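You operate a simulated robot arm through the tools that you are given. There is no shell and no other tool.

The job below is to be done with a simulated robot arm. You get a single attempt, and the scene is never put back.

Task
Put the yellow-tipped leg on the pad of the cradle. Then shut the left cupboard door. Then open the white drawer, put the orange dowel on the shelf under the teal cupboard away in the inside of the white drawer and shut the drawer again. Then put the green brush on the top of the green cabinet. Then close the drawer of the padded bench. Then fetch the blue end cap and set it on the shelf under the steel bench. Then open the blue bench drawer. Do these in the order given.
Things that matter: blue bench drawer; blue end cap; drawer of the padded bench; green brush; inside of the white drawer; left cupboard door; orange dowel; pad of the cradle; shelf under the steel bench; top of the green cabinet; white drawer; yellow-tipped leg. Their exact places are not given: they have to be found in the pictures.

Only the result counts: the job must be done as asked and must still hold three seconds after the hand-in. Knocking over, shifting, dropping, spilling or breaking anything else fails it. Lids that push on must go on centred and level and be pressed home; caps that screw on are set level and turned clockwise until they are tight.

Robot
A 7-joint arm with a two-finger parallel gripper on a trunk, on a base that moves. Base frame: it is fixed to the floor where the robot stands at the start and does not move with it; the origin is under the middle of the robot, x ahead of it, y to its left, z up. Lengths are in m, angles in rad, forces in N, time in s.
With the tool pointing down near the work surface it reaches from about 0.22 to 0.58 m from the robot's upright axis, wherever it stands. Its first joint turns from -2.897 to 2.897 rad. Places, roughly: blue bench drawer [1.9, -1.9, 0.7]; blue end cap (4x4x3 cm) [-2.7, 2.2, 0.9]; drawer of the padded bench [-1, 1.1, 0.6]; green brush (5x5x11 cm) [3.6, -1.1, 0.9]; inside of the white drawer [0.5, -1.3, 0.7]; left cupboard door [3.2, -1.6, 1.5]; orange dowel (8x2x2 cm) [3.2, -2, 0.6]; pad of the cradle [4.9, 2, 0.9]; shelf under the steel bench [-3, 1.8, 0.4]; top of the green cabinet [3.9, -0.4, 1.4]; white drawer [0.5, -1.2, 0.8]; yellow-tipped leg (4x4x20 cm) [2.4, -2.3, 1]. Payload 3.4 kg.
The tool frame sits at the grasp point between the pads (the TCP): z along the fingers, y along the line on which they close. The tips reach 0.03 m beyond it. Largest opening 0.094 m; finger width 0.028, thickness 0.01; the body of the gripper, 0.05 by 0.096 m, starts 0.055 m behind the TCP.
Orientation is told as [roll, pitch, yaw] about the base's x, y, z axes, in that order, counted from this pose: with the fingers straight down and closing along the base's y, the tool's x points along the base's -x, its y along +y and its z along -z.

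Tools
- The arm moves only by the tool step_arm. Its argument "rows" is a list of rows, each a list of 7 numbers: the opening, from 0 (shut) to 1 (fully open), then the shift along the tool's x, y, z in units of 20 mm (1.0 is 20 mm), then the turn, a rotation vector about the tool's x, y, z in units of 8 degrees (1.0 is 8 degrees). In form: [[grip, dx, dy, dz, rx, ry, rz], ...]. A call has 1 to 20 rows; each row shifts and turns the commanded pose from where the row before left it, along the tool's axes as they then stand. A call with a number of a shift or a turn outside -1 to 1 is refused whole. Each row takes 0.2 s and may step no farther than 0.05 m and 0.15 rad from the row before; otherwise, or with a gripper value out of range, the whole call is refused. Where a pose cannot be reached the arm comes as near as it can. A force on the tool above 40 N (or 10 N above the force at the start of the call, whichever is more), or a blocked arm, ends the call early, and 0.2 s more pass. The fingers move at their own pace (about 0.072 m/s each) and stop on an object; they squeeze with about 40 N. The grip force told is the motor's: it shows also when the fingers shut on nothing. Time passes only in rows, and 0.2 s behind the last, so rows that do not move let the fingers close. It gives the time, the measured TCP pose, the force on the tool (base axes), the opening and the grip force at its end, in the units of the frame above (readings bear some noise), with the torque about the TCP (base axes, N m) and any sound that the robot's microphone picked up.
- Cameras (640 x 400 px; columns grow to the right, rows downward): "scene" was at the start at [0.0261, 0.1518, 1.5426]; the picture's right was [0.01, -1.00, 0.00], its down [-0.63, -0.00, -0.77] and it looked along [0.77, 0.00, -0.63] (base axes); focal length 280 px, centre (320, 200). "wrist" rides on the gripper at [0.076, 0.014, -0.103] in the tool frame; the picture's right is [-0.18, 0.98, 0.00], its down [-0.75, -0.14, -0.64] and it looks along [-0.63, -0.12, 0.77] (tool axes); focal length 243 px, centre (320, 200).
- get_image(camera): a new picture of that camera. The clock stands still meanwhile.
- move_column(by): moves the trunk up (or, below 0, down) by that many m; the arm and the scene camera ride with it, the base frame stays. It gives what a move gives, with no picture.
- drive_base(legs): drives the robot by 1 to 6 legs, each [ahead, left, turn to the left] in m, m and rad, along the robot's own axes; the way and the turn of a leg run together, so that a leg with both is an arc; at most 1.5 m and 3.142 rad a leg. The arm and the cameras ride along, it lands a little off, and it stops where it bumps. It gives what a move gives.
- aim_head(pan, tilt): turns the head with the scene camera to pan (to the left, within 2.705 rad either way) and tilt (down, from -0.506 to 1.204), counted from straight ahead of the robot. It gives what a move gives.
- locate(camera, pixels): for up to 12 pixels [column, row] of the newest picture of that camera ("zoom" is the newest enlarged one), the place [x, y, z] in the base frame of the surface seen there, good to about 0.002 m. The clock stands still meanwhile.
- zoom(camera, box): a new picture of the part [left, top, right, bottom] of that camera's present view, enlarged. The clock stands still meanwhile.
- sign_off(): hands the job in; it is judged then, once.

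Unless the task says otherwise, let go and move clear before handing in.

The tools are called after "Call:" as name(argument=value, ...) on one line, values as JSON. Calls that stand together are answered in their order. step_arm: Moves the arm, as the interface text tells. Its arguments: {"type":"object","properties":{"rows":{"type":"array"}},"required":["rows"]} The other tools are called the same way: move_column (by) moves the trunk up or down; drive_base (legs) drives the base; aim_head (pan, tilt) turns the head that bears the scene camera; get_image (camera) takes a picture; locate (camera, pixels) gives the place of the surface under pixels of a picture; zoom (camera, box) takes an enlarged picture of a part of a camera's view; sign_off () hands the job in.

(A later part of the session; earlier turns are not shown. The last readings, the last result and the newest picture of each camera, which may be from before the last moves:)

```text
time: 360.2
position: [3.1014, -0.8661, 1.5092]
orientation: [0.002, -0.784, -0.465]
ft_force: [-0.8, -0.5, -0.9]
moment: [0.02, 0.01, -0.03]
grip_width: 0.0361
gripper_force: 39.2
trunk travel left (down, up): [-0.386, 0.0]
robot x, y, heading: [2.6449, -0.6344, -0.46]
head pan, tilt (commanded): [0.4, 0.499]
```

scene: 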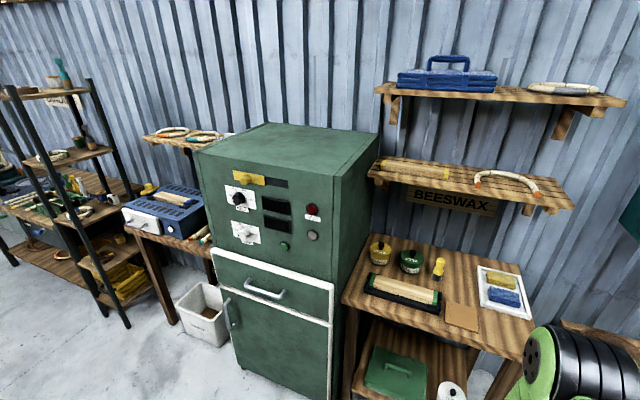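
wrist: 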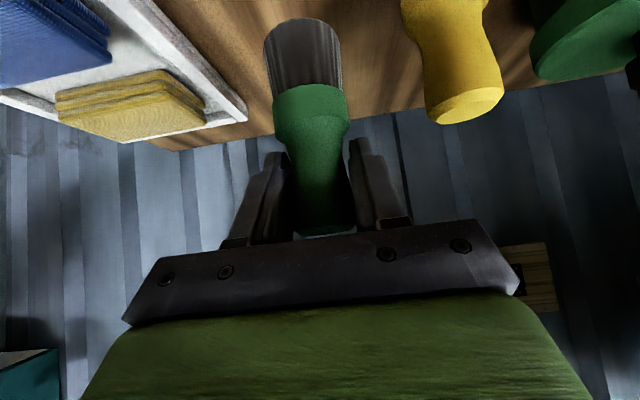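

The arm holds the brush at z 1.509, radius 0.51. Driving to the cabinet: first sideways, then ahead.

Call:
drive_base(legs=[[0, 0.68, 0], [0.25, 0, 0]])

Call:
aim_head(pan=0.1, tilt=0.5)

Call:
get_image(camera="scene")

Call:
get_image(camera="wrist")

```text
time: 365.4
position: [3.6321, -0.3671, 1.5097]
orientation: [0.003, -0.784, -0.463]
ft_force: [0.1, -0.9, -0.5]
moment: [0.02, 0.01, 0.0]
grip_width: 0.0363
gripper_force: 39.7
trunk travel left (down, up): [-0.386, 0.0]
robot x, y, heading: [3.1706, -0.134, -0.459]
head pan, tilt (commanded): [0.4, 0.499]
```

```text
time: 366.2
position: [3.6318, -0.368, 1.5096]
orientation: [0.002, -0.783, -0.462]
ft_force: [-0.1, 0.0, -1.2]
moment: [-0.01, -0.03, 0.0]
grip_width: 0.0364
gripper_force: 40.1
trunk travel left (down, up): [-0.386, 0.0]
robot x, y, heading: [3.174, -0.134, -0.462]
head pan, tilt (commanded): [0.099, 0.499]
```

```text
taken
```

scene: 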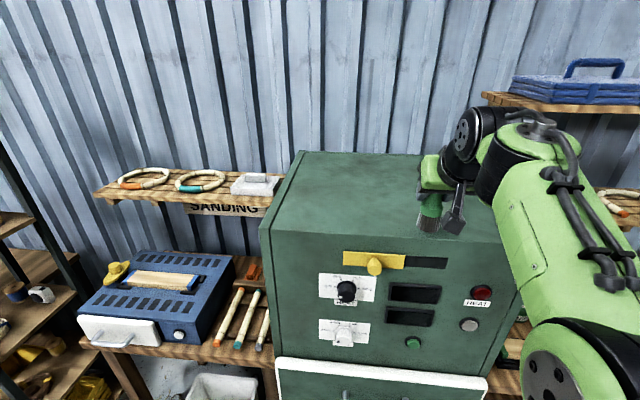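

```text
taken
```

wrist: 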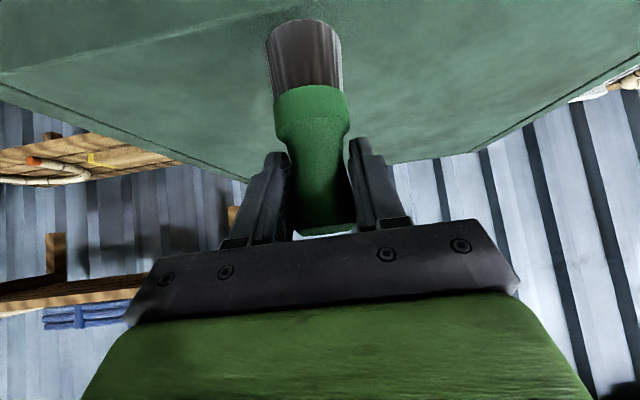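

The brush is just at the front edge of the cabinet top. Driving 9 cm further, then extending the arm 5 cm.

Call:
drive_base(legs=[[0.09, 0, 0]])

Call:
step_arm(rows=[[0, -0.6, 0, 0.6, 0, 0, 0], [0, -0.6, 0, 0.6, 0, 0, 0], [0, -0.6, 0, 0.6, 0, 0, 0], [0, 0, 0, 0, 0, 0, 0]])

Call:
get_image(camera="wrist")

Call:
get_image(camera="scene")

```text
time: 367.3
position: [3.714, -0.4079, 1.5093]
orientation: [-0.001, -0.783, -0.464]
ft_force: [-0.3, 0.2, -1.4]
moment: [0.02, 0.0, -0.01]
grip_width: 0.0364
gripper_force: 40.2
trunk travel left (down, up): [-0.386, 0.0]
robot x, y, heading: [3.2516, -0.1726, -0.456]
head pan, tilt (commanded): [0.099, 0.499]
```

```text
time: 368.3
position: [3.7575, -0.43, 1.5088]
orientation: [0.001, -0.786, -0.463]
ft_force: [-0.1, -0.5, -1.2]
moment: [-0.01, -0.03, -0.01]
grip_width: 0.0364
gripper_force: 40.2
trunk travel left (down, up): [-0.386, 0.0]
robot x, y, heading: [3.2535, -0.1706, -0.461]
head pan, tilt (commanded): [0.099, 0.499]
```

```text
taken
```

wrist: 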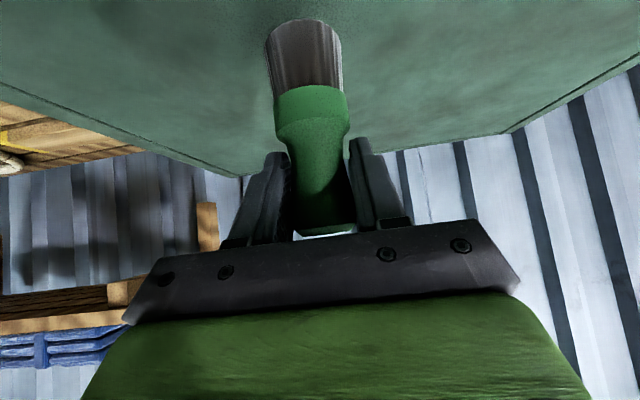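

```text
taken
```

scene: 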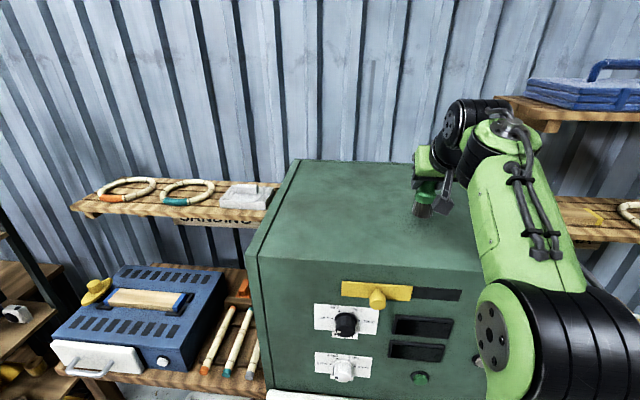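

The brush stands over the top, 14 cm behind the front edge. Lowering 2.3 cm, then creeping.

Call:
step_arm(rows=[[0, 0.3, 0, 0.3, 0, 0, 0], [0, 0.3, 0, 0.3, 0, 0, 0], [0, 0.2, 0, 0.2, 0, 0, 0], [0, 0, 0, 0, 0, 0, 0]])

Call:
step_arm(rows=[[0, 0.08, 0, 0.08, 0, 0, 0], [0, 0, 0, 0, 0, 0, 0]])

Call:
step_arm(rows=[[0, 0.08, 0, 0.08, 0, 0, 0], [0, 0, 0, 0, 0, 0, 0]])

```text
time: 369.3
position: [3.7574, -0.4295, 1.4873]
orientation: [0.001, -0.786, -0.461]
ft_force: [-0.4, 0.4, -0.7]
moment: [0.01, -0.02, -0.01]
grip_width: 0.0364
gripper_force: 39.3
trunk travel left (down, up): [-0.386, 0.0]
robot x, y, heading: [3.2506, -0.1729, -0.457]
head pan, tilt (commanded): [0.099, 0.499]
```

```text
time: 369.9
position: [3.7579, -0.4313, 1.4849]
orientation: [0.003, -0.784, -0.464]
ft_force: [0.3, -0.3, -1.8]
moment: [-0.02, 0.02, -0.02]
grip_width: 0.0363
gripper_force: 40.0
trunk travel left (down, up): [-0.386, 0.0]
robot x, y, heading: [3.2539, -0.1744, -0.464]
head pan, tilt (commanded): [0.099, 0.499]
```

```text
time: 370.5
position: [3.7574, -0.4304, 1.4828]
orientation: [0.001, -0.784, -0.462]
ft_force: [0.6, -0.1, -1.3]
moment: [-0.02, -0.01, 0.0]
grip_width: 0.0365
gripper_force: 40.2
trunk travel left (down, up): [-0.386, 0.0]
robot x, y, heading: [3.2552, -0.1727, -0.464]
head pan, tilt (commanded): [0.099, 0.499]
```

Call:
step_arm(rows=[[0, 0.08, 0, 0.08, 0, 0, 0], [0, 0, 0, 0, 0, 0, 0]])

Call:
step_arm(rows=[[0, 0.06, 0, 0.06, 0, 0, 0], [0, 0, 0, 0, 0, 0, 0]])

```text
time: 371.1
position: [3.7567, -0.4304, 1.481]
orientation: [0.002, -0.784, -0.463]
ft_force: [0.1, -0.6, -1.1]
moment: [0.01, 0.0, -0.03]
grip_width: 0.0362
gripper_force: 40.6
trunk travel left (down, up): [-0.386, 0.0]
robot x, y, heading: [3.2539, -0.1738, -0.461]
head pan, tilt (commanded): [0.099, 0.499]
```

```text
time: 371.7
position: [3.7582, -0.4306, 1.4796]
orientation: [0.002, -0.787, -0.464]
ft_force: [2.0, -0.6, 4.7]
moment: [-0.16, -0.21, 0.01]
grip_width: 0.0365
gripper_force: 39.9
trunk travel left (down, up): [-0.386, 0.0]
robot x, y, heading: [3.2547, -0.1712, -0.461]
head pan, tilt (commanded): [0.099, 0.499]
```

Contact (4.7 N). Releasing and withdrawing along the finger axis.

Call:
step_arm(rows=[[0.42, 0, 0, 0, 0, 0, 0], [0.5, 0, 0, 0, 0, 0, 0], [0.6, 0, 0, 0, 0, 0, 0], [0.6, 0, 0, 0, 0, 0, 0], [0.6, 0, 0, -0.4, 0, 0, 0], [0.6, 0, 0, -0.8, 0, 0, 0], [0.6, 0, 0, -1, 0, 0, 0], [0.6, 0, 0, -1, 0, 0, 0], [0.6, 0, 0, -1, 0, 0, 0], [0.6, 0, 0, 0, 0, 0, 0]])

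Call:
get_image(camera="wrist")

Call:
get_image(camera="scene")

```text
time: 373.9
position: [3.7055, -0.4055, 1.5373]
orientation: [0.002, -0.783, -0.462]
ft_force: [-0.5, 0.8, -0.5]
moment: [0.03, -0.01, 0.0]
grip_width: 0.0564
gripper_force: 0.1
trunk travel left (down, up): [-0.386, 0.0]
robot x, y, heading: [3.2549, -0.1747, -0.46]
head pan, tilt (commanded): [0.099, 0.499]
```

```text
taken
```

wrist: 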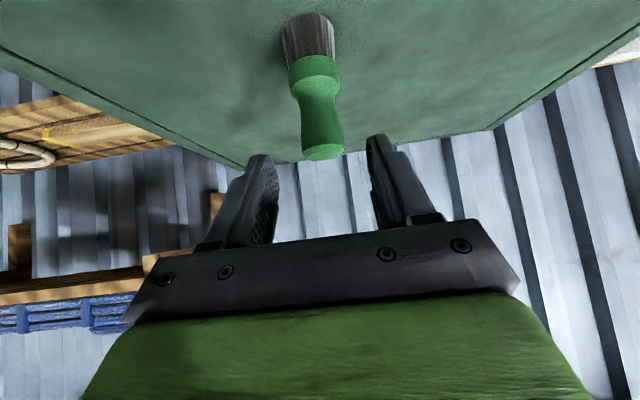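

```text
taken
```

scene: 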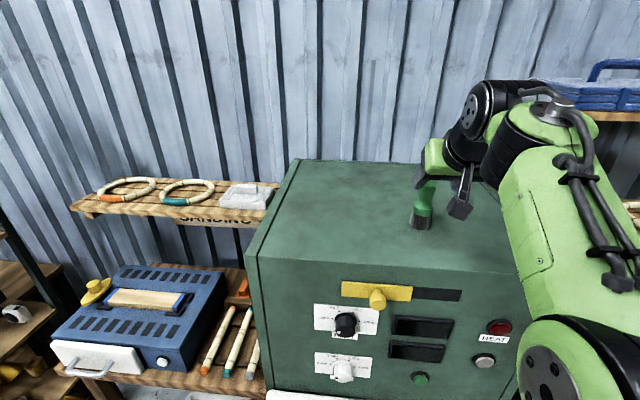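

The brush stands on the cabinet top. Backing off and folding the arm for the trip to the padded bench.

Call:
drive_base(legs=[[-0.3, 0, 0]])

Call:
step_arm(rows=[[0.3, 0.7, 0, 0, 0, 0, 0], [0, 1, 0, 0, 0, 0, 0], [0, 1, 0, 0, 0, 0, 0], [0, 1, 0, 0, 0, 0, 0], [0, 1, 0, 0, 0, 1, 0], [0, 1, 0, 0, 0, 1, 0], [0, 1, 0, 0, 0, 1, 0], [0, 0, 0, 1, 0, 1, 0], [0, 0, 0, 1, 0, 1, 0], [0, 0, 0, 1, 0, 0.6, 0], [0, 0, 0, 1, 0, 0, 0], [0, 0, 0, 1, 0, 0, 0], [0, 0, 0, 1, 0, 0, 0], [0, 0, 0, 0, 0, 0, 0]])

Call:
aim_head(pan=0.0, tilt=0.4)

Call:
get_image(camera="scene")

```text
time: 375.9
position: [3.4364, -0.2702, 1.5375]
orientation: [0.003, -0.785, -0.461]
ft_force: [-0.7, 0.3, 1.3]
moment: [-0.02, -0.04, 0.02]
grip_width: 0.0563
gripper_force: 0.1
trunk travel left (down, up): [-0.386, 0.0]
robot x, y, heading: [2.9842, -0.0396, -0.457]
head pan, tilt (commanded): [0.099, 0.499]
```

```text
time: 378.9
position: [3.3587, -0.2321, 1.3317]
orientation: [-0.002, -0.003, -0.462]
ft_force: [0.3, -0.4, 0.2]
moment: [0.01, 0.02, 0.01]
grip_width: 0.0
gripper_force: 32.9
trunk travel left (down, up): [-0.386, 0.0]
robot x, y, heading: [2.9838, -0.0371, -0.459]
head pan, tilt (commanded): [0.099, 0.499]
```

```text
time: 379.6
position: [3.3582, -0.2308, 1.3306]
orientation: [0.0, 0.0, -0.46]
ft_force: [0.6, 0.0, -0.6]
moment: [0.02, 0.0, -0.04]
grip_width: 0.0001
gripper_force: 33.2
trunk travel left (down, up): [-0.386, 0.0]
robot x, y, heading: [2.9837, -0.0397, -0.458]
head pan, tilt (commanded): [0.0, 0.4]
```

```text
taken
```

scene: 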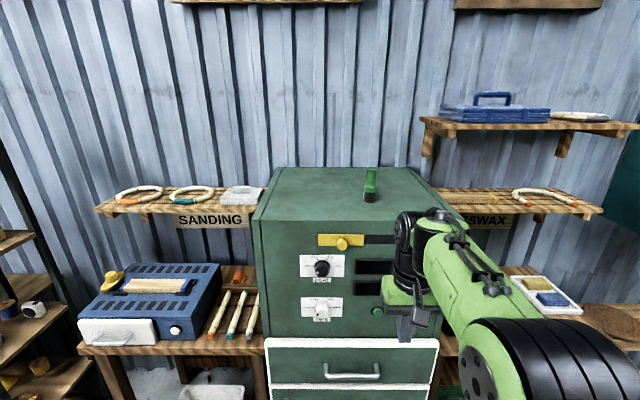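

The brush is standing at (370,183) on the cabinet. Driving along the free corridor toward the padded bench.

Call:
drive_base(legs=[[0, -1.32, 0], [0, 0, 3.14], [1.45, 0, 0], [1.45, 0, 0]])

Call:
aim_head(pan=-0.3, tilt=0.6)

Call:
get_image(camera="scene")

```text
time: 407.1
position: [-0.5231, 0.3446, 1.3307]
orientation: [0.001, -0.001, 2.65]
ft_force: [1.0, 0.0, -0.2]
moment: [-0.03, 0.02, 0.04]
grip_width: 0.0
gripper_force: 33.2
trunk travel left (down, up): [-0.386, 0.0]
robot x, y, heading: [-0.153, 0.1391, 2.652]
head pan, tilt (commanded): [0.0, 0.4]
```

```text
time: 407.9
position: [-0.5222, 0.3446, 1.331]
orientation: [0.0, -0.002, 2.651]
ft_force: [-0.5, -0.1, 0.4]
moment: [0.0, 0.0, -0.02]
grip_width: 0.0002
gripper_force: 33.0
trunk travel left (down, up): [-0.386, 0.0]
robot x, y, heading: [-0.1529, 0.1354, 2.657]
head pan, tilt (commanded): [-0.3, 0.6]
```

```text
taken
```

scene: 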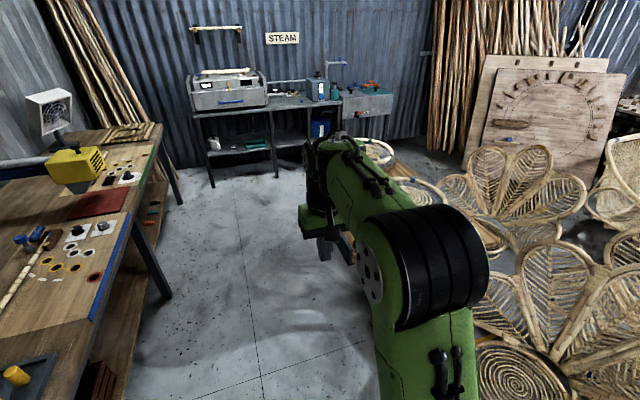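

The arm hides the padded bench. I'll go on a little and turn the base to the right so the camera has a free view.

Call:
drive_base(legs=[[0.4, 0.1, 0], [0, 0, -0.9]])

Call:
aim_head(pan=0.6, tilt=0.7)

Call:
get_image(camera="scene")

```text
time: 412.8
position: [-0.6262, 0.6551, 1.3326]
orientation: [0.0, -0.002, 1.756]
ft_force: [0.0, 0.0, 0.4]
moment: [-0.04, -0.01, -0.01]
grip_width: 0.0001
gripper_force: 32.9
trunk travel left (down, up): [-0.386, 0.0]
robot x, y, heading: [-0.5549, 0.2398, 1.758]
head pan, tilt (commanded): [-0.3, 0.6]
```

```text
time: 414.0
position: [-0.6248, 0.6546, 1.3306]
orientation: [0.001, -0.002, 1.757]
ft_force: [-0.2, -0.5, -0.2]
moment: [-0.02, 0.0, 0.02]
grip_width: 0.0
gripper_force: 32.7
trunk travel left (down, up): [-0.386, 0.0]
robot x, y, heading: [-0.5525, 0.2397, 1.758]
head pan, tilt (commanded): [0.6, 0.7]
```

```text
taken
```

scene: 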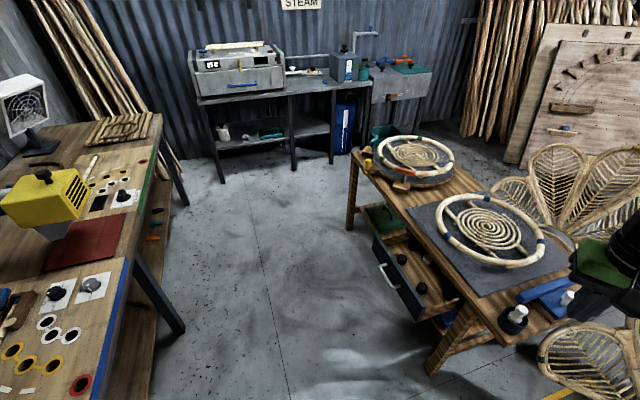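

The padded bench with its open drawer is at (410,275). Measuring.

Call:
zoom(camera="scene", box=[340, 190, 560, 370])

Call:
locate(camera="scene", pixels=[[375, 240], [424, 318], [373, 258], [422, 305], [400, 282], [386, 275], [398, 255], [440, 280], [355, 160], [500, 340], [430, 370], [348, 225]])

```text
2.22 times, centred on (450, 280) of scene
```

zoom: 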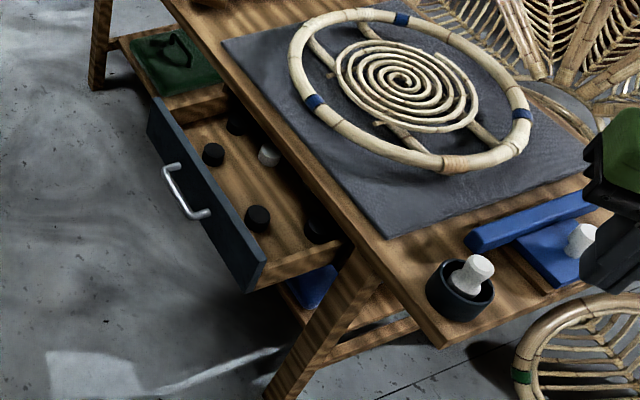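

```text
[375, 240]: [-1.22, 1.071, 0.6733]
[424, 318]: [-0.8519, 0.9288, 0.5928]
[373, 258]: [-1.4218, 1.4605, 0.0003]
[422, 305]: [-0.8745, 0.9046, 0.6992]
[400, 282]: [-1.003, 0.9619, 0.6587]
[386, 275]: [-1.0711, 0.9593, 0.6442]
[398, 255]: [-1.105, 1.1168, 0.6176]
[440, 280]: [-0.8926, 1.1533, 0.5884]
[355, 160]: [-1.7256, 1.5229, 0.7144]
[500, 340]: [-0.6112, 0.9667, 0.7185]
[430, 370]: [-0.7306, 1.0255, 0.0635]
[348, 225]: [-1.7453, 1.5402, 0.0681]
```

Drawer front at n≈0.427 (z 0.59–0.70), about 18 cm open; closed it should lie near the bench edge n≈0.61. I'll shift left and turn to face it.

Call:
locate(camera="scene", pixels=[[165, 295], [185, 203], [130, 250], [80, 390], [155, 160], [184, 330]])

Call:
drive_base(legs=[[0, 0.556, 0], [0, 0, -0.641]])

Call:
aim_head(pan=0.0, tilt=0.8)

Call:
get_image(camera="scene")

```text
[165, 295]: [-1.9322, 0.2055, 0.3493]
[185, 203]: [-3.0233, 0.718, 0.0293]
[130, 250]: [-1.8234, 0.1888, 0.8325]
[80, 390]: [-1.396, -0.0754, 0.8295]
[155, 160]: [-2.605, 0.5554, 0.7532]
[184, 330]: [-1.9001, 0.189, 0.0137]
```

```text
time: 418.9
position: [-0.9142, 0.5114, 1.3309]
orientation: [0.0, -0.002, 1.118]
ft_force: [0.6, -0.8, 0.1]
moment: [0.02, -0.01, 0.01]
grip_width: 0.0
gripper_force: 33.2
trunk travel left (down, up): [-0.386, 0.0]
robot x, y, heading: [-1.1057, 0.1332, 1.118]
head pan, tilt (commanded): [0.6, 0.7]
```

```text
time: 419.9
position: [-0.9143, 0.5126, 1.3307]
orientation: [-0.001, -0.003, 1.117]
ft_force: [-0.1, 1.0, 0.1]
moment: [0.02, 0.04, 0.02]
grip_width: 0.0003
gripper_force: 33.2
trunk travel left (down, up): [-0.386, 0.0]
robot x, y, heading: [-1.1036, 0.1315, 1.115]
head pan, tilt (commanded): [0.0, 0.799]
```

```text
taken
```

scene: 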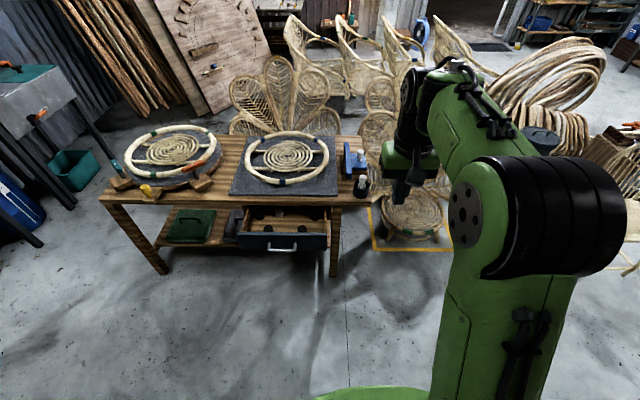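

I see the drawer front (283,240) with a white handle. Moving to stand in front of it, right of the handle, and setting the tool tilt.

Call:
drive_base(legs=[[0.2, 0.19, 0]])

Call:
step_arm(rows=[[0, 0, 0, 0.5, 0, -1, 0], [0, 0, 0, 0.5, 0, -1, 0], [0, 0, 0, 0.5, 0, -1, 0], [0, 0, 0, 0.5, 0, -1, 0], [0, 0, 0, 0, 0, -1, 0], [0, 0, 0, 0, 0, -1, 0], [0, 0, 0, 0, 0, -1, 0], [0, 0, 0, 0, 0, -0.5, 0], [0, 0, 0, 0, 0, 0, 0]])

Call:
get_image(camera="scene")

```text
time: 421.9
position: [-0.9979, 0.777, 1.3318]
orientation: [0.0, -0.001, 1.116]
ft_force: [0.4, -0.2, 0.5]
moment: [-0.02, 0.01, -0.01]
grip_width: 0.0
gripper_force: 33.2
trunk travel left (down, up): [-0.386, 0.0]
robot x, y, heading: [-1.1888, 0.4, 1.115]
head pan, tilt (commanded): [0.0, 0.799]
```

```text
time: 423.9
position: [-0.9939, 0.7844, 1.2929]
orientation: [0.002, -1.051, 1.115]
ft_force: [-0.1, -0.9, 0.3]
moment: [-0.01, -0.02, 0.01]
grip_width: 0.0
gripper_force: 32.8
trunk travel left (down, up): [-0.386, 0.0]
robot x, y, heading: [-1.1883, 0.405, 1.117]
head pan, tilt (commanded): [0.0, 0.799]
```

```text
taken
```

scene: 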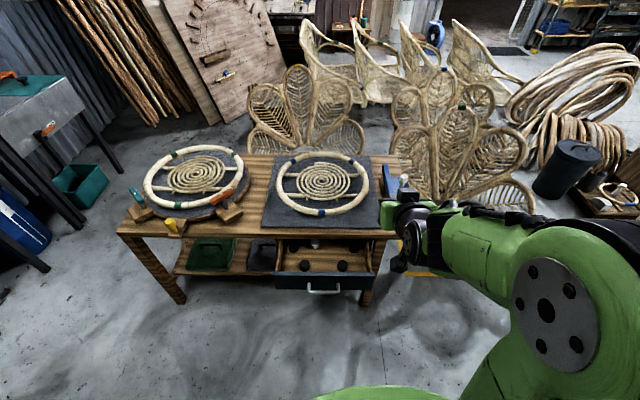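

TCP is 0.16 m in front of the drawer. Lowering the trunk fully and then the arm to drawer height.

Call:
move_column(by=-0.386)

Call:
step_arm(rows=[[0, 0.866, 0, 0.5, 0, 0, 0], [0, 0.866, 0, 0.5, 0, 0, 0], [0, 0.866, 0, 0.5, 0, 0, 0], [0, 0.866, 0, 0.5, 0, 0, 0], [0, 0.866, 0, 0.5, 0, 0, 0], [0, 0.866, 0, 0.5, 0, 0, 0], [0, 0.866, 0, 0.5, 0, 0, 0], [0, 0.866, 0, 0.5, 0, 0, 0], [0, 0.866, 0, 0.5, 0, 0, 0], [0, 0.866, 0, 0.5, 0, 0, 0], [0, 0.866, 0, 0.5, 0, 0, 0], [0, 0.866, 0, 0.5, 0, 0, 0], [0, 0, 0, 0, 0, 0, 0]])

Call:
get_image(camera="scene")

Call:
get_image(camera="wrist")

```text
time: 427.6
position: [-0.9935, 0.7855, 0.9088]
orientation: [0.001, -1.049, 1.115]
ft_force: [-0.5, 0.2, -0.1]
moment: [0.01, -0.02, 0.01]
grip_width: 0.0001
gripper_force: 33.0
trunk travel left (down, up): [0.0, 0.386]
robot x, y, heading: [-1.1891, 0.4014, 1.118]
head pan, tilt (commanded): [0.0, 0.799]
```

```text
time: 430.4
position: [-0.9898, 0.7912, 0.6723]
orientation: [0.001, -1.049, 1.116]
ft_force: [0.2, 0.2, -1.0]
moment: [-0.03, 0.01, 0.02]
grip_width: 0.0001
gripper_force: 33.0
out of reach, approached as far as the arm can: row 5
trunk travel left (down, up): [0.0, 0.386]
robot x, y, heading: [-1.1842, 0.4037, 1.117]
head pan, tilt (commanded): [0.0, 0.799]
```

```text
taken
```

scene: 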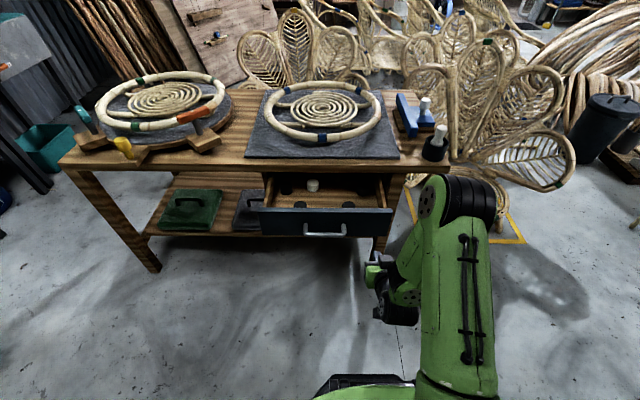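

```text
taken
```

wrist: 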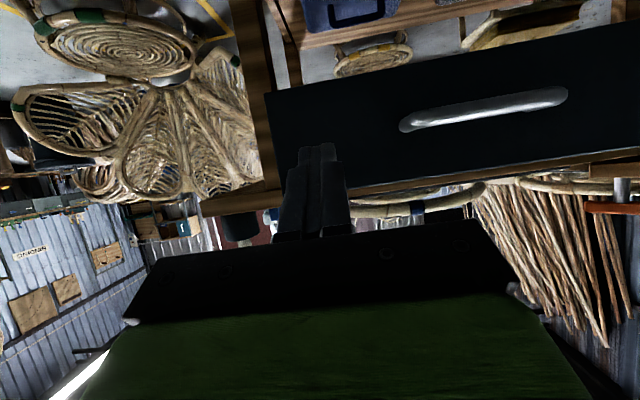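

The closed fingers face the right part of the drawer front (wrist 315,150). Pushing by driving ahead 0.25 m.

Call:
drive_base(legs=[[0.25, 0, 0]])

Call:
get_image(camera="scene")

```text
time: 432.2
position: [-0.8803, 1.0169, 0.6762]
orientation: [0.001, -1.05, 1.115]
ft_force: [0.5, 0.1, -0.6]
moment: [-0.04, 0.0, 0.0]
grip_width: 0.0
gripper_force: 33.0
trunk travel left (down, up): [0.0, 0.386]
robot x, y, heading: [-1.0786, 0.626, 1.116]
head pan, tilt (commanded): [0.0, 0.799]
```

```text
taken
```

scene: 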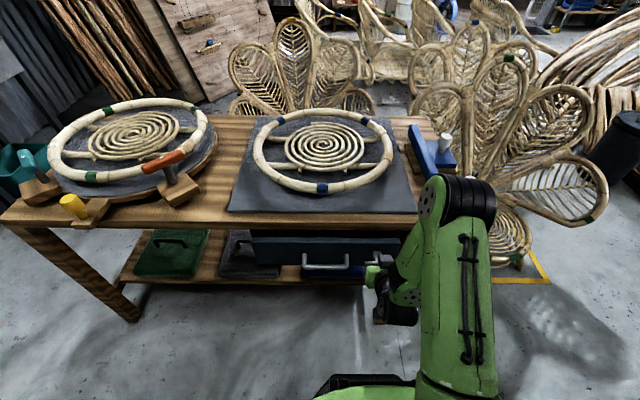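

Almost shut. Finishing with the arm until it resists.

Call:
step_arm(rows=[[0, -0.25, 0, 0.433, 0, 0, 0], [0, -0.25, 0, 0.433, 0, 0, 0], [0, -0.25, 0, 0.433, 0, 0, 0], [0, -0.25, 0, 0.433, 0, 0, 0], [0, -0.2, 0, 0.346, 0, 0, 0], [0, -0.2, 0, 0.346, 0, 0, 0], [0, -0.2, 0, 0.346, 0, 0, 0], [0, -0.2, 0, 0.346, 0, 0, 0]])

Call:
get_image(camera="scene")

Call:
get_image(camera="wrist")

```text
time: 433.6
position: [-0.8602, 1.0571, 0.6728]
orientation: [0.003, -1.034, 1.113]
ft_force: [-8.3, -17.5, 8.1]
moment: [0.18, -0.11, -0.05]
grip_width: 0.0002
gripper_force: 32.8
trunk travel left (down, up): [0.0, 0.386]
robot x, y, heading: [-1.0778, 0.6256, 1.118]
head pan, tilt (commanded): [0.0, 0.799]
stopped in row 6: the force on the tool passed its limit at 50 N (the readings are from after the stop); the commanded pose is now the measured one
```

```text
taken
```

scene: 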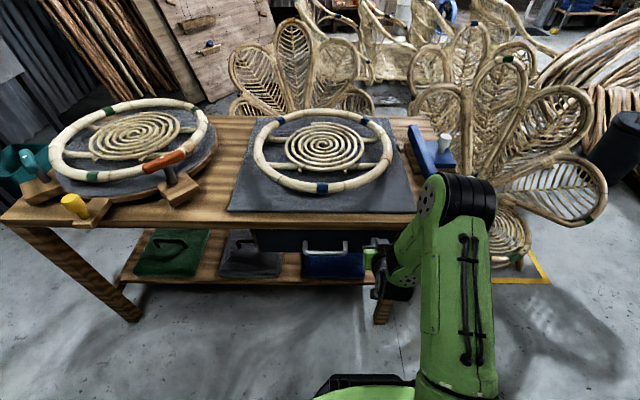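

```text
taken
```

wrist: 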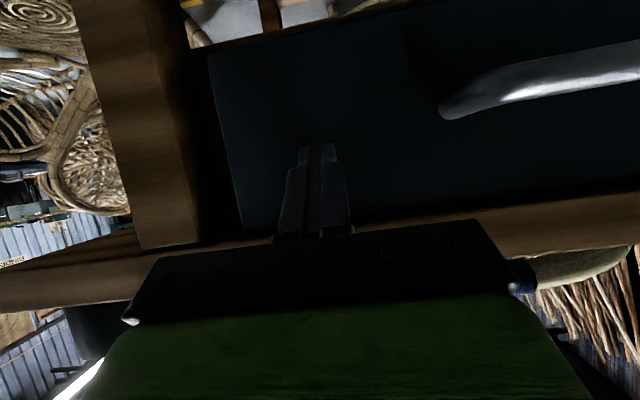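

Stopped at 50 N. Checking the front against the bench edge.

Call:
locate(camera="wrist", pixels=[[400, 180], [260, 120], [350, 80], [150, 150], [560, 220], [60, 270], [230, 40]])

Call:
locate(camera="scene", pixels=[[280, 240], [360, 240], [225, 210], [405, 213], [325, 250], [385, 300]])

```text
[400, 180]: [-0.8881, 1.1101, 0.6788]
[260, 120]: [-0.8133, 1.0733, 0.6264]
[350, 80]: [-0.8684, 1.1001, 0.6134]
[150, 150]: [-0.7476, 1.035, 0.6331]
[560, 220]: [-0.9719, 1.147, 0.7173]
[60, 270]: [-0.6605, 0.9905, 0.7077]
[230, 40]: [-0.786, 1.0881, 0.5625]
```

```text
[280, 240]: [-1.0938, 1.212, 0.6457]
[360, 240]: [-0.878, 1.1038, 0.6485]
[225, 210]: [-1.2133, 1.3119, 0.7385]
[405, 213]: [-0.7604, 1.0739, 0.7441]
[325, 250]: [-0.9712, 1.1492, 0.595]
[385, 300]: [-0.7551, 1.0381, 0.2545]
```

The drawer front sits at the bench edge line (n≈0.609 vs edge 0.605): closed. Backing off, raising, and driving toward the steel bench.

Call:
drive_base(legs=[[-0.3, 0, 0]])

Call:
step_arm(rows=[[0, -0.866, 0, -0.5, 0, 0, 0], [0, -0.866, 0, -0.5, 0, 0, 0], [0, -0.866, 0, -0.5, 0, 0, 0], [0, -0.866, 0, -0.5, 0, 0, 0], [0, -0.866, 0, -0.5, 0, 0, 0], [0, -0.866, 0, -0.5, 0, 0, 0], [0, -0.866, 0, -0.5, 0, 0, 0], [0, -0.866, 0, -0.5, 0, 0, 0], [0, -0.866, 0, -0.5, 0, 0, 0], [0, -0.866, 0, -0.5, 0, 0, 0], [0, 0, 0, 0, 0, 0, 0]])

Call:
move_column(by=0.33)

Call:
get_image(camera="scene")

```text
time: 435.7
position: [-0.9904, 0.788, 0.6731]
orientation: [0.002, -1.036, 1.113]
ft_force: [-0.6, -0.7, 0.5]
moment: [0.0, 0.0, -0.01]
grip_width: 0.0
gripper_force: 32.9
trunk travel left (down, up): [0.0, 0.386]
robot x, y, heading: [-1.212, 0.3533, 1.114]
head pan, tilt (commanded): [0.0, 0.799]
```

```text
time: 438.1
position: [-0.9889, 0.79, 0.8723]
orientation: [0.002, -1.036, 1.111]
ft_force: [0.1, 0.0, 0.3]
moment: [0.01, -0.01, 0.0]
grip_width: 0.0
gripper_force: 32.7
trunk travel left (down, up): [0.0, 0.386]
robot x, y, heading: [-1.2103, 0.3519, 1.117]
head pan, tilt (commanded): [0.0, 0.799]
```

```text
time: 441.3
position: [-0.9904, 0.7901, 1.2024]
orientation: [0.004, -1.037, 1.114]
ft_force: [-0.3, -1.0, -0.3]
moment: [-0.01, -0.01, -0.02]
grip_width: 0.0001
gripper_force: 32.4
trunk travel left (down, up): [-0.33, 0.056]
robot x, y, heading: [-1.2113, 0.3523, 1.114]
head pan, tilt (commanded): [0.0, 0.799]
```

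```text
taken
```

scene: 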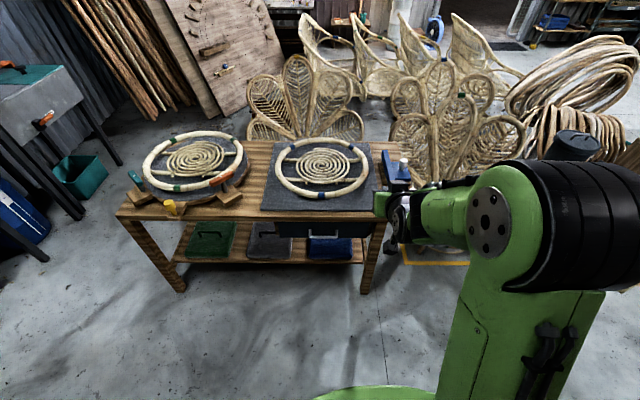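

The padded bench drawer is shut (320,230). Turning toward the steel bench and driving closer.

Call:
step_arm(rows=[[0, 0, 0, 0, 0, 0.9, 0], [0.5, 0, 0, 0, 0, 0.9, 0], [0.5, 0, 0, 0, 0, 0, 0]])

Call:
drive_base(legs=[[0, 0, 1.575], [1.0, -0.25, 0]])

Call:
aim_head(pan=-0.1, tilt=0.5)

Call:
get_image(camera="scene")

```text
time: 442.1
position: [-0.9873, 0.7894, 1.2022]
orientation: [0.002, -0.784, 1.113]
ft_force: [0.7, 0.2, -0.2]
moment: [0.0, 0.05, 0.0]
grip_width: 0.0469
gripper_force: 0.0
trunk travel left (down, up): [-0.33, 0.056]
robot x, y, heading: [-1.2128, 0.3556, 1.116]
head pan, tilt (commanded): [0.0, 0.799]
```

```text
time: 451.3
position: [-2.4436, 1.2396, 1.2013]
orientation: [0.002, -0.784, 2.685]
ft_force: [-1.1, 0.2, -0.4]
moment: [-0.03, 0.01, 0.02]
grip_width: 0.0468
gripper_force: 0.0
trunk travel left (down, up): [-0.33, 0.056]
robot x, y, heading: [-2.0098, 1.0186, 2.687]
head pan, tilt (commanded): [0.0, 0.799]
```

```text
time: 452.1
position: [-2.4422, 1.2387, 1.2022]
orientation: [0.002, -0.786, 2.684]
ft_force: [-0.6, 0.0, 0.0]
moment: [0.01, 0.03, -0.01]
grip_width: 0.0469
gripper_force: 0.0
trunk travel left (down, up): [-0.33, 0.056]
robot x, y, heading: [-2.0095, 1.0165, 2.692]
head pan, tilt (commanded): [-0.099, 0.499]
```

```text
taken
```

scene: 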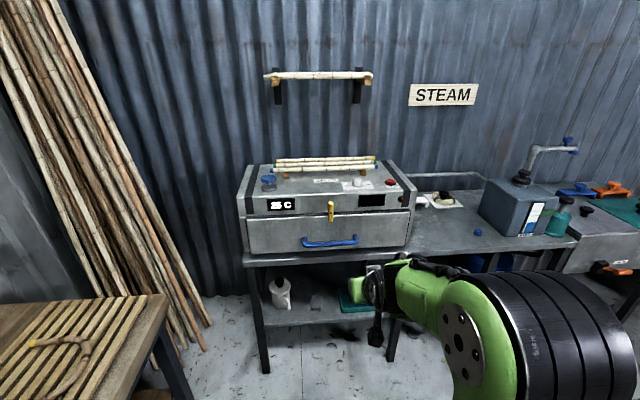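

A small blue cap sits at (478,232) on the bench top; the shelf below is at (320,310). Zooming on both.

Call:
zoom(camera="scene", box=[390, 170, 640, 290])

Call:
zoom(camera="scene", box=[230, 230, 430, 390])

Call:
locate(camera="scene", pixels=[[478, 232], [478, 235], [420, 240], [570, 240], [260, 258], [420, 250], [300, 315], [270, 290], [320, 300], [265, 370], [310, 280], [450, 230]])

```text
2.56 times, centred on (515, 230) of scene
```

zoom: 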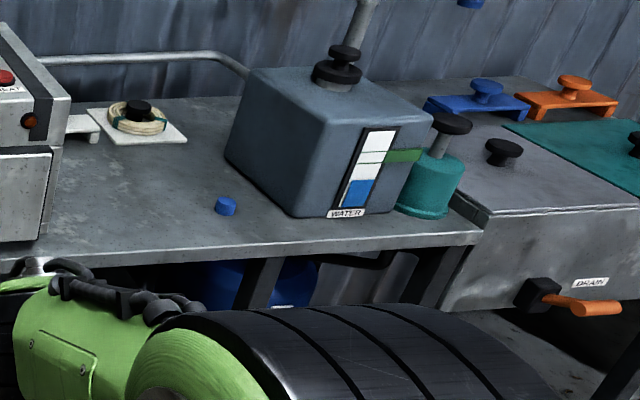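

```text
2.50 times, centred on (330, 310) of scene
```

zoom: 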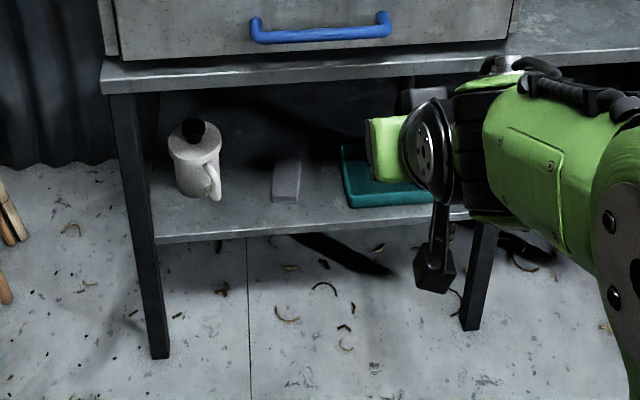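

```text
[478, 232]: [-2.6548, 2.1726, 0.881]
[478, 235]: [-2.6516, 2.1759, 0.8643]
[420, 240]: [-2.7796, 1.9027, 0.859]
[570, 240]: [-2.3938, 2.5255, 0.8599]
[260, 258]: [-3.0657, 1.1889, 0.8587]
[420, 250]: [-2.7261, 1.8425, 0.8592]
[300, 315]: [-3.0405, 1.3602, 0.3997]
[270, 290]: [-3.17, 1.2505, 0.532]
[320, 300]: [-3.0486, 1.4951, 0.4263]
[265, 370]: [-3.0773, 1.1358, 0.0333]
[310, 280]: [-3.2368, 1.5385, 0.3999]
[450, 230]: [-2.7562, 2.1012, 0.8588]
```

The cap is at (-2.655,2.173), bench top z 0.859, shelf z 0.40. I'll measure the steam box and shelf objects before moving.

Call:
locate(camera="scene", pixels=[[410, 210], [395, 195], [240, 220], [245, 200], [285, 306], [302, 300], [310, 305], [325, 290], [345, 310], [295, 325], [360, 318], [330, 165]])

Call:
drive_base(legs=[[0.2, -0.2, 0]])

Call:
aim_head(pan=0.3, tilt=0.9)

Call:
get_image(camera="scene")

```text
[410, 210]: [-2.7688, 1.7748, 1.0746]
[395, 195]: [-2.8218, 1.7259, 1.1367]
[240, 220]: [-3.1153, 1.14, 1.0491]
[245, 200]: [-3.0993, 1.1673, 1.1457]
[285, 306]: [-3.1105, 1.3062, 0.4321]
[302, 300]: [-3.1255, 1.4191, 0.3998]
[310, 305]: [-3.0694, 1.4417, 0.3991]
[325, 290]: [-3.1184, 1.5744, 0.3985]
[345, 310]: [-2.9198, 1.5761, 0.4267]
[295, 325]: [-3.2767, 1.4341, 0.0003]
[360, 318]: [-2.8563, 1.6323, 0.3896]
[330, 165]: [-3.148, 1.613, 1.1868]
```

```text
time: 454.1
position: [-2.5355, 1.5063, 1.2017]
orientation: [0.002, -0.785, 2.682]
ft_force: [0.5, -0.1, 0.8]
moment: [0.01, 0.0, -0.02]
grip_width: 0.0471
gripper_force: 0.0
trunk travel left (down, up): [-0.33, 0.056]
robot x, y, heading: [-2.1029, 1.2843, 2.684]
head pan, tilt (commanded): [-0.099, 0.499]
```

```text
time: 454.9
position: [-2.5357, 1.5054, 1.2022]
orientation: [0.002, -0.785, 2.683]
ft_force: [-0.5, 0.4, -0.1]
moment: [0.03, 0.0, -0.03]
grip_width: 0.047
gripper_force: 0.2
trunk travel left (down, up): [-0.33, 0.056]
robot x, y, heading: [-2.0982, 1.2855, 2.685]
head pan, tilt (commanded): [0.3, 0.901]
```

```text
taken
```

scene: 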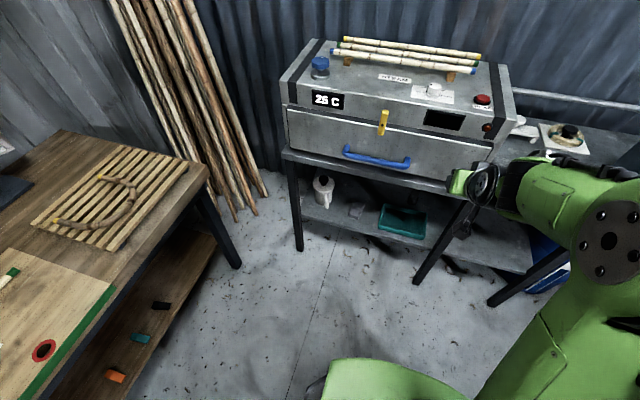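

The shelf shows a jug (323,190), block (355,210), teal tray (402,222) and free space further right. Zooming there.

Call:
zoom(camera="scene", box=[290, 160, 560, 310])

Call:
locate(camera="zoom", pixels=[[190, 135], [160, 130], [370, 190], [400, 185], [430, 180], [480, 200], [520, 230], [540, 260], [450, 230], [380, 225], [300, 280], [490, 340]])

```text
2.37 times, centred on (425, 235) of scene
```

zoom: 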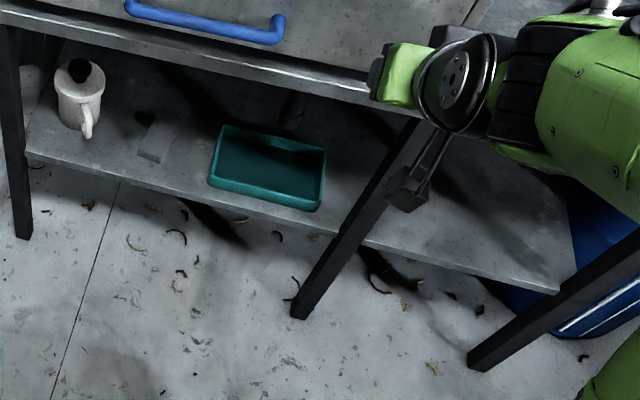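

```text
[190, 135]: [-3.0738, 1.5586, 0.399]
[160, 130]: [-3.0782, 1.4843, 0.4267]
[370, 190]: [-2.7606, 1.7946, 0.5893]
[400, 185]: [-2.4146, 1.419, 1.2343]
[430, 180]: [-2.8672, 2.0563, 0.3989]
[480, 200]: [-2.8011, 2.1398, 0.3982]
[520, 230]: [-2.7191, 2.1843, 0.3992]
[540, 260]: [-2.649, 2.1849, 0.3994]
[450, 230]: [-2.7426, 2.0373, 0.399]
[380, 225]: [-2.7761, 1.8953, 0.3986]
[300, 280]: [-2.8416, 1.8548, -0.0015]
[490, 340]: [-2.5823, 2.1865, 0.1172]
```

The right bay of the shelf (n 0.42–0.82) is empty, just below the cap. I'll drive to stand in front of it, taking care around the padded bench.

Call:
move_column(by=0.05)

Call:
drive_base(legs=[[0.15, 0, 0], [0.13, -0.443, 0]])

Call:
aim_head(pan=-0.2, tilt=0.7)

Call:
get_image(camera="scene")

Call:
get_image(camera="wrist")

```text
time: 455.9
position: [-2.5363, 1.5061, 1.2538]
orientation: [0.002, -0.786, 2.684]
ft_force: [0.2, -0.7, 0.0]
moment: [0.01, 0.03, -0.02]
grip_width: 0.0471
gripper_force: 0.1
trunk travel left (down, up): [-0.38, 0.006]
robot x, y, heading: [-2.097, 1.2851, 2.684]
head pan, tilt (commanded): [0.3, 0.901]
```

```text
time: 459.6
position: [-2.5891, 2.0308, 1.2524]
orientation: [0.0, -0.787, 2.682]
ft_force: [-0.3, 0.2, 0.0]
moment: [0.04, 0.02, 0.04]
grip_width: 0.0473
gripper_force: 0.1
trunk travel left (down, up): [-0.38, 0.006]
robot x, y, heading: [-2.1532, 1.8052, 2.686]
head pan, tilt (commanded): [0.3, 0.901]
```

```text
time: 460.6
position: [-2.5888, 2.0301, 1.2521]
orientation: [0.001, -0.785, 2.684]
ft_force: [0.0, 0.3, 0.2]
moment: [-0.03, -0.01, -0.03]
grip_width: 0.0472
gripper_force: 0.1
trunk travel left (down, up): [-0.38, 0.006]
robot x, y, heading: [-2.1547, 1.8104, 2.687]
head pan, tilt (commanded): [-0.201, 0.7]
```

```text
taken
```

scene: 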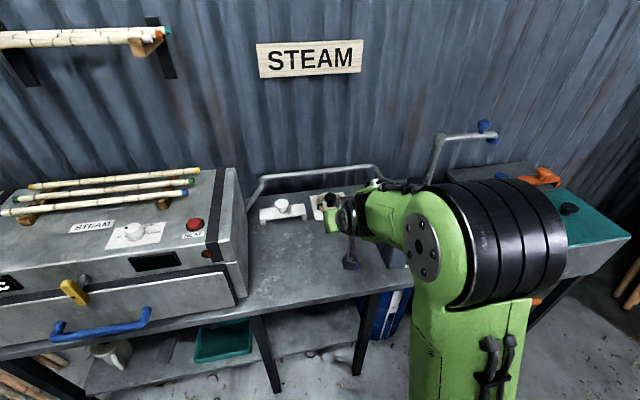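

```text
taken
```

wrist: 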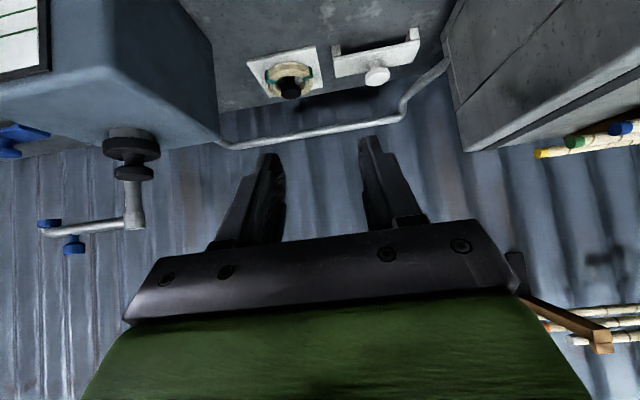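

Robot stands well. The cap is ahead-right and below the wrist's view; moving the gripper right 0.10 m and down 0.22 m.

Call:
step_arm(rows=[[0.7, 0.707, -0.45, 0.707, 0, 0, 0], [0.7, 0.707, -0.45, 0.707, 0, 0, 0], [0.7, 0.707, -0.45, 0.707, 0, 0, 0], [0.7, 0.707, -0.45, 0.707, 0, 0, 0], [0.7, 0.707, -0.45, 0.707, 0, 0, 0], [0.7, 0.707, -0.45, 0.707, 0, 0, 0], [0.7, 0.707, -0.45, 0.707, 0, 0, 0], [0.7, 0.707, -0.45, 0.707, 0, 0, 0], [0.7, 0.707, -0.45, 0.707, 0, 0, 0], [0.7, 0.707, -0.45, 0.707, 0, 0, 0], [0.7, 0.707, -0.45, 0.707, 0, 0, 0], [0.7, 0, 0, 0, 0, 0, 0]])

Call:
get_image(camera="wrist")

Call:
get_image(camera="scene")

```text
time: 463.1
position: [-2.5459, 2.1194, 1.0334]
orientation: [0.001, -0.784, 2.683]
ft_force: [0.0, 0.0, -0.7]
moment: [-0.01, 0.01, 0.03]
grip_width: 0.0657
gripper_force: 0.1
trunk travel left (down, up): [-0.38, 0.006]
robot x, y, heading: [-2.1561, 1.8099, 2.687]
head pan, tilt (commanded): [-0.201, 0.7]
```

```text
taken
```

wrist: 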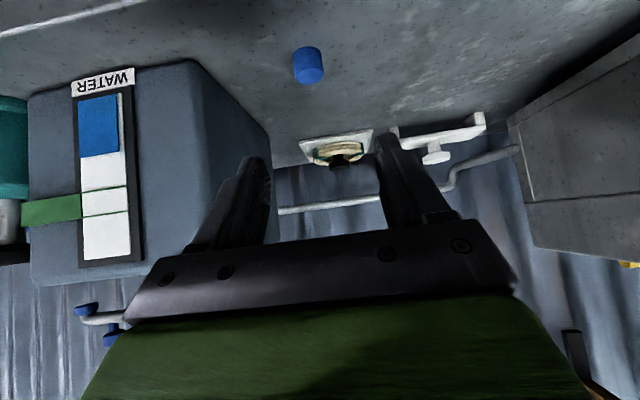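

```text
taken
```

scene: 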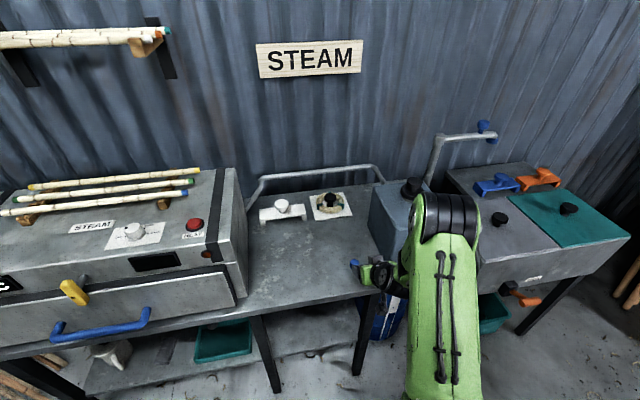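

The blue cap is at (308,65) in the wrist picture. Measuring it and the water box.

Call:
locate(camera="wrist", pixels=[[312, 74], [300, 60], [320, 62], [308, 50], [310, 82], [296, 66], [250, 100], [205, 80], [265, 150], [322, 74]])

Call:
zoom(camera="wrist", box=[260, 30, 360, 100])

```text
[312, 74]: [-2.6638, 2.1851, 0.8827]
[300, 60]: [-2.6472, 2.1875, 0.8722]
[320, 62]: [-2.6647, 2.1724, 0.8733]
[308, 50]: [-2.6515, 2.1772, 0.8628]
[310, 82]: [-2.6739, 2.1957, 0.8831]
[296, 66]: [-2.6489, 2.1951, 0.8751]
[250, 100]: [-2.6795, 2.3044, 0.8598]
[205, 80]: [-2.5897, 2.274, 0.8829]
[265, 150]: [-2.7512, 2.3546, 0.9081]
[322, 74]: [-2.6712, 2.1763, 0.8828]
```

```text
5.71 times, centred on (310, 65) of wrist
```

zoom: 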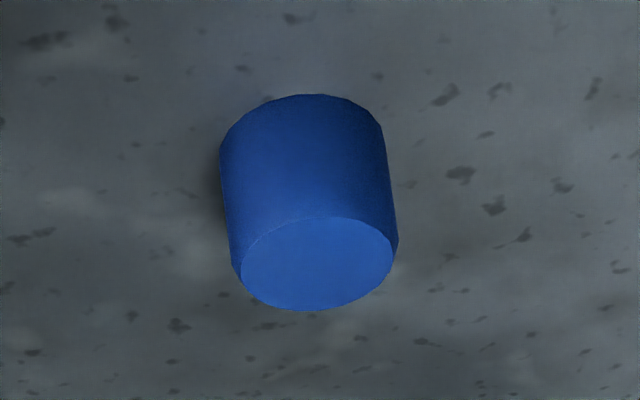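

The cap's axis is at about (-2.6655,2.187), z 0.859–0.883. Approaching along the finger axis, stopping a few centimetres short.

Call:
step_arm(rows=[[0.7, 0.53, -0.385, 0.53, 0, 0, 0], [0.7, 0, 0, 1, 0, 0, 0], [0.7, 0, 0, 1, 0, 0, 0], [0.7, 0, 0, 1, 0, 0, 0], [0.7, 0, 0, 1, 0, 0, 0], [0.7, 0, 0, 1, 0, 0, 0], [0.7, 0, 0, 1, 0, 0, 0], [0.7, 0, 0, 0.8, 0, 0, 0], [0.7, 0, 0, 0, 0, 0, 0]])

Call:
get_image(camera="wrist")

```text
time: 465.1
position: [-2.629, 2.1676, 0.9203]
orientation: [0.002, -0.787, 2.682]
ft_force: [-0.3, -0.2, -0.7]
moment: [0.03, 0.0, 0.0]
grip_width: 0.0659
gripper_force: 0.1
trunk travel left (down, up): [-0.38, 0.006]
robot x, y, heading: [-2.1524, 1.8077, 2.683]
head pan, tilt (commanded): [-0.201, 0.7]
```

```text
taken
```

wrist: 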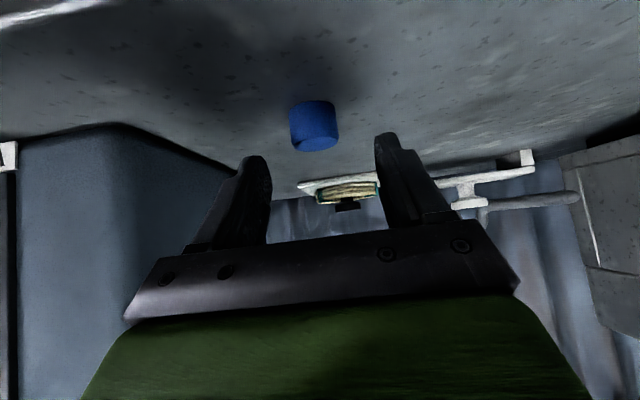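

Call:
locate(camera="wrist", pixels=[[292, 120], [335, 115], [313, 110], [318, 143], [300, 148], [335, 138], [313, 130]])

Call:
zoom(camera="wrist", box=[230, 80, 420, 220])

```text
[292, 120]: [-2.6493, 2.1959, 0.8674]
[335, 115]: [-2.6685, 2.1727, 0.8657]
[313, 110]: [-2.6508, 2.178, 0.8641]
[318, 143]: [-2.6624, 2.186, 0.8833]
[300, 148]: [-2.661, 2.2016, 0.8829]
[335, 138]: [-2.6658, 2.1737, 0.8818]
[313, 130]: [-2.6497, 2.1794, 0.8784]
```

```text
2.86 times, centred on (325, 150) of wrist
```

zoom: 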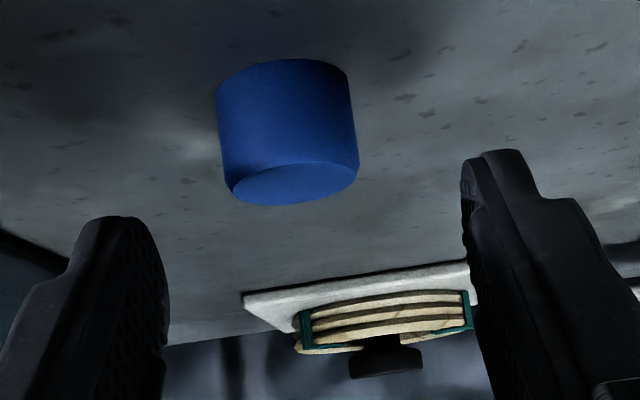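

Lateral alignment is within 2 mm. Advancing the last 3.9 cm along the finger axis.

Call:
step_arm(rows=[[0.7, 0, -0.08, 0.7, 0, 0, 0], [0.7, 0, 0, 0.7, 0, 0, 0], [0.7, 0, 0, 0.5, 0, 0, 0], [0.7, 0, 0, 0, 0, 0, 0]])

Call:
get_image(camera="wrist")

```text
time: 466.1
position: [-2.6524, 2.1803, 0.8933]
orientation: [0.001, -0.785, 2.682]
ft_force: [-0.5, 0.8, -0.6]
moment: [-0.01, -0.01, -0.02]
grip_width: 0.0657
gripper_force: 0.0
trunk travel left (down, up): [-0.38, 0.006]
robot x, y, heading: [-2.1533, 1.8046, 2.687]
head pan, tilt (commanded): [-0.201, 0.7]
```

```text
taken
```

wrist: 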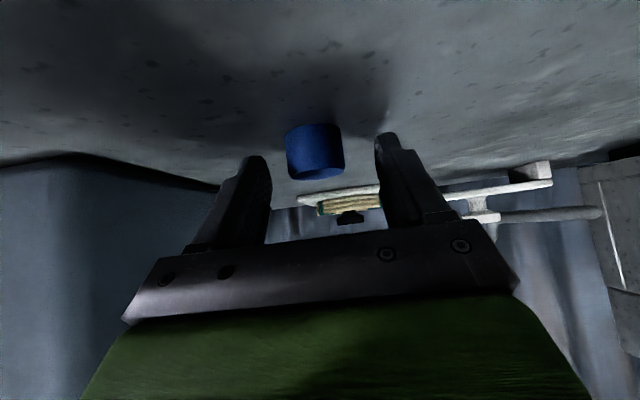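

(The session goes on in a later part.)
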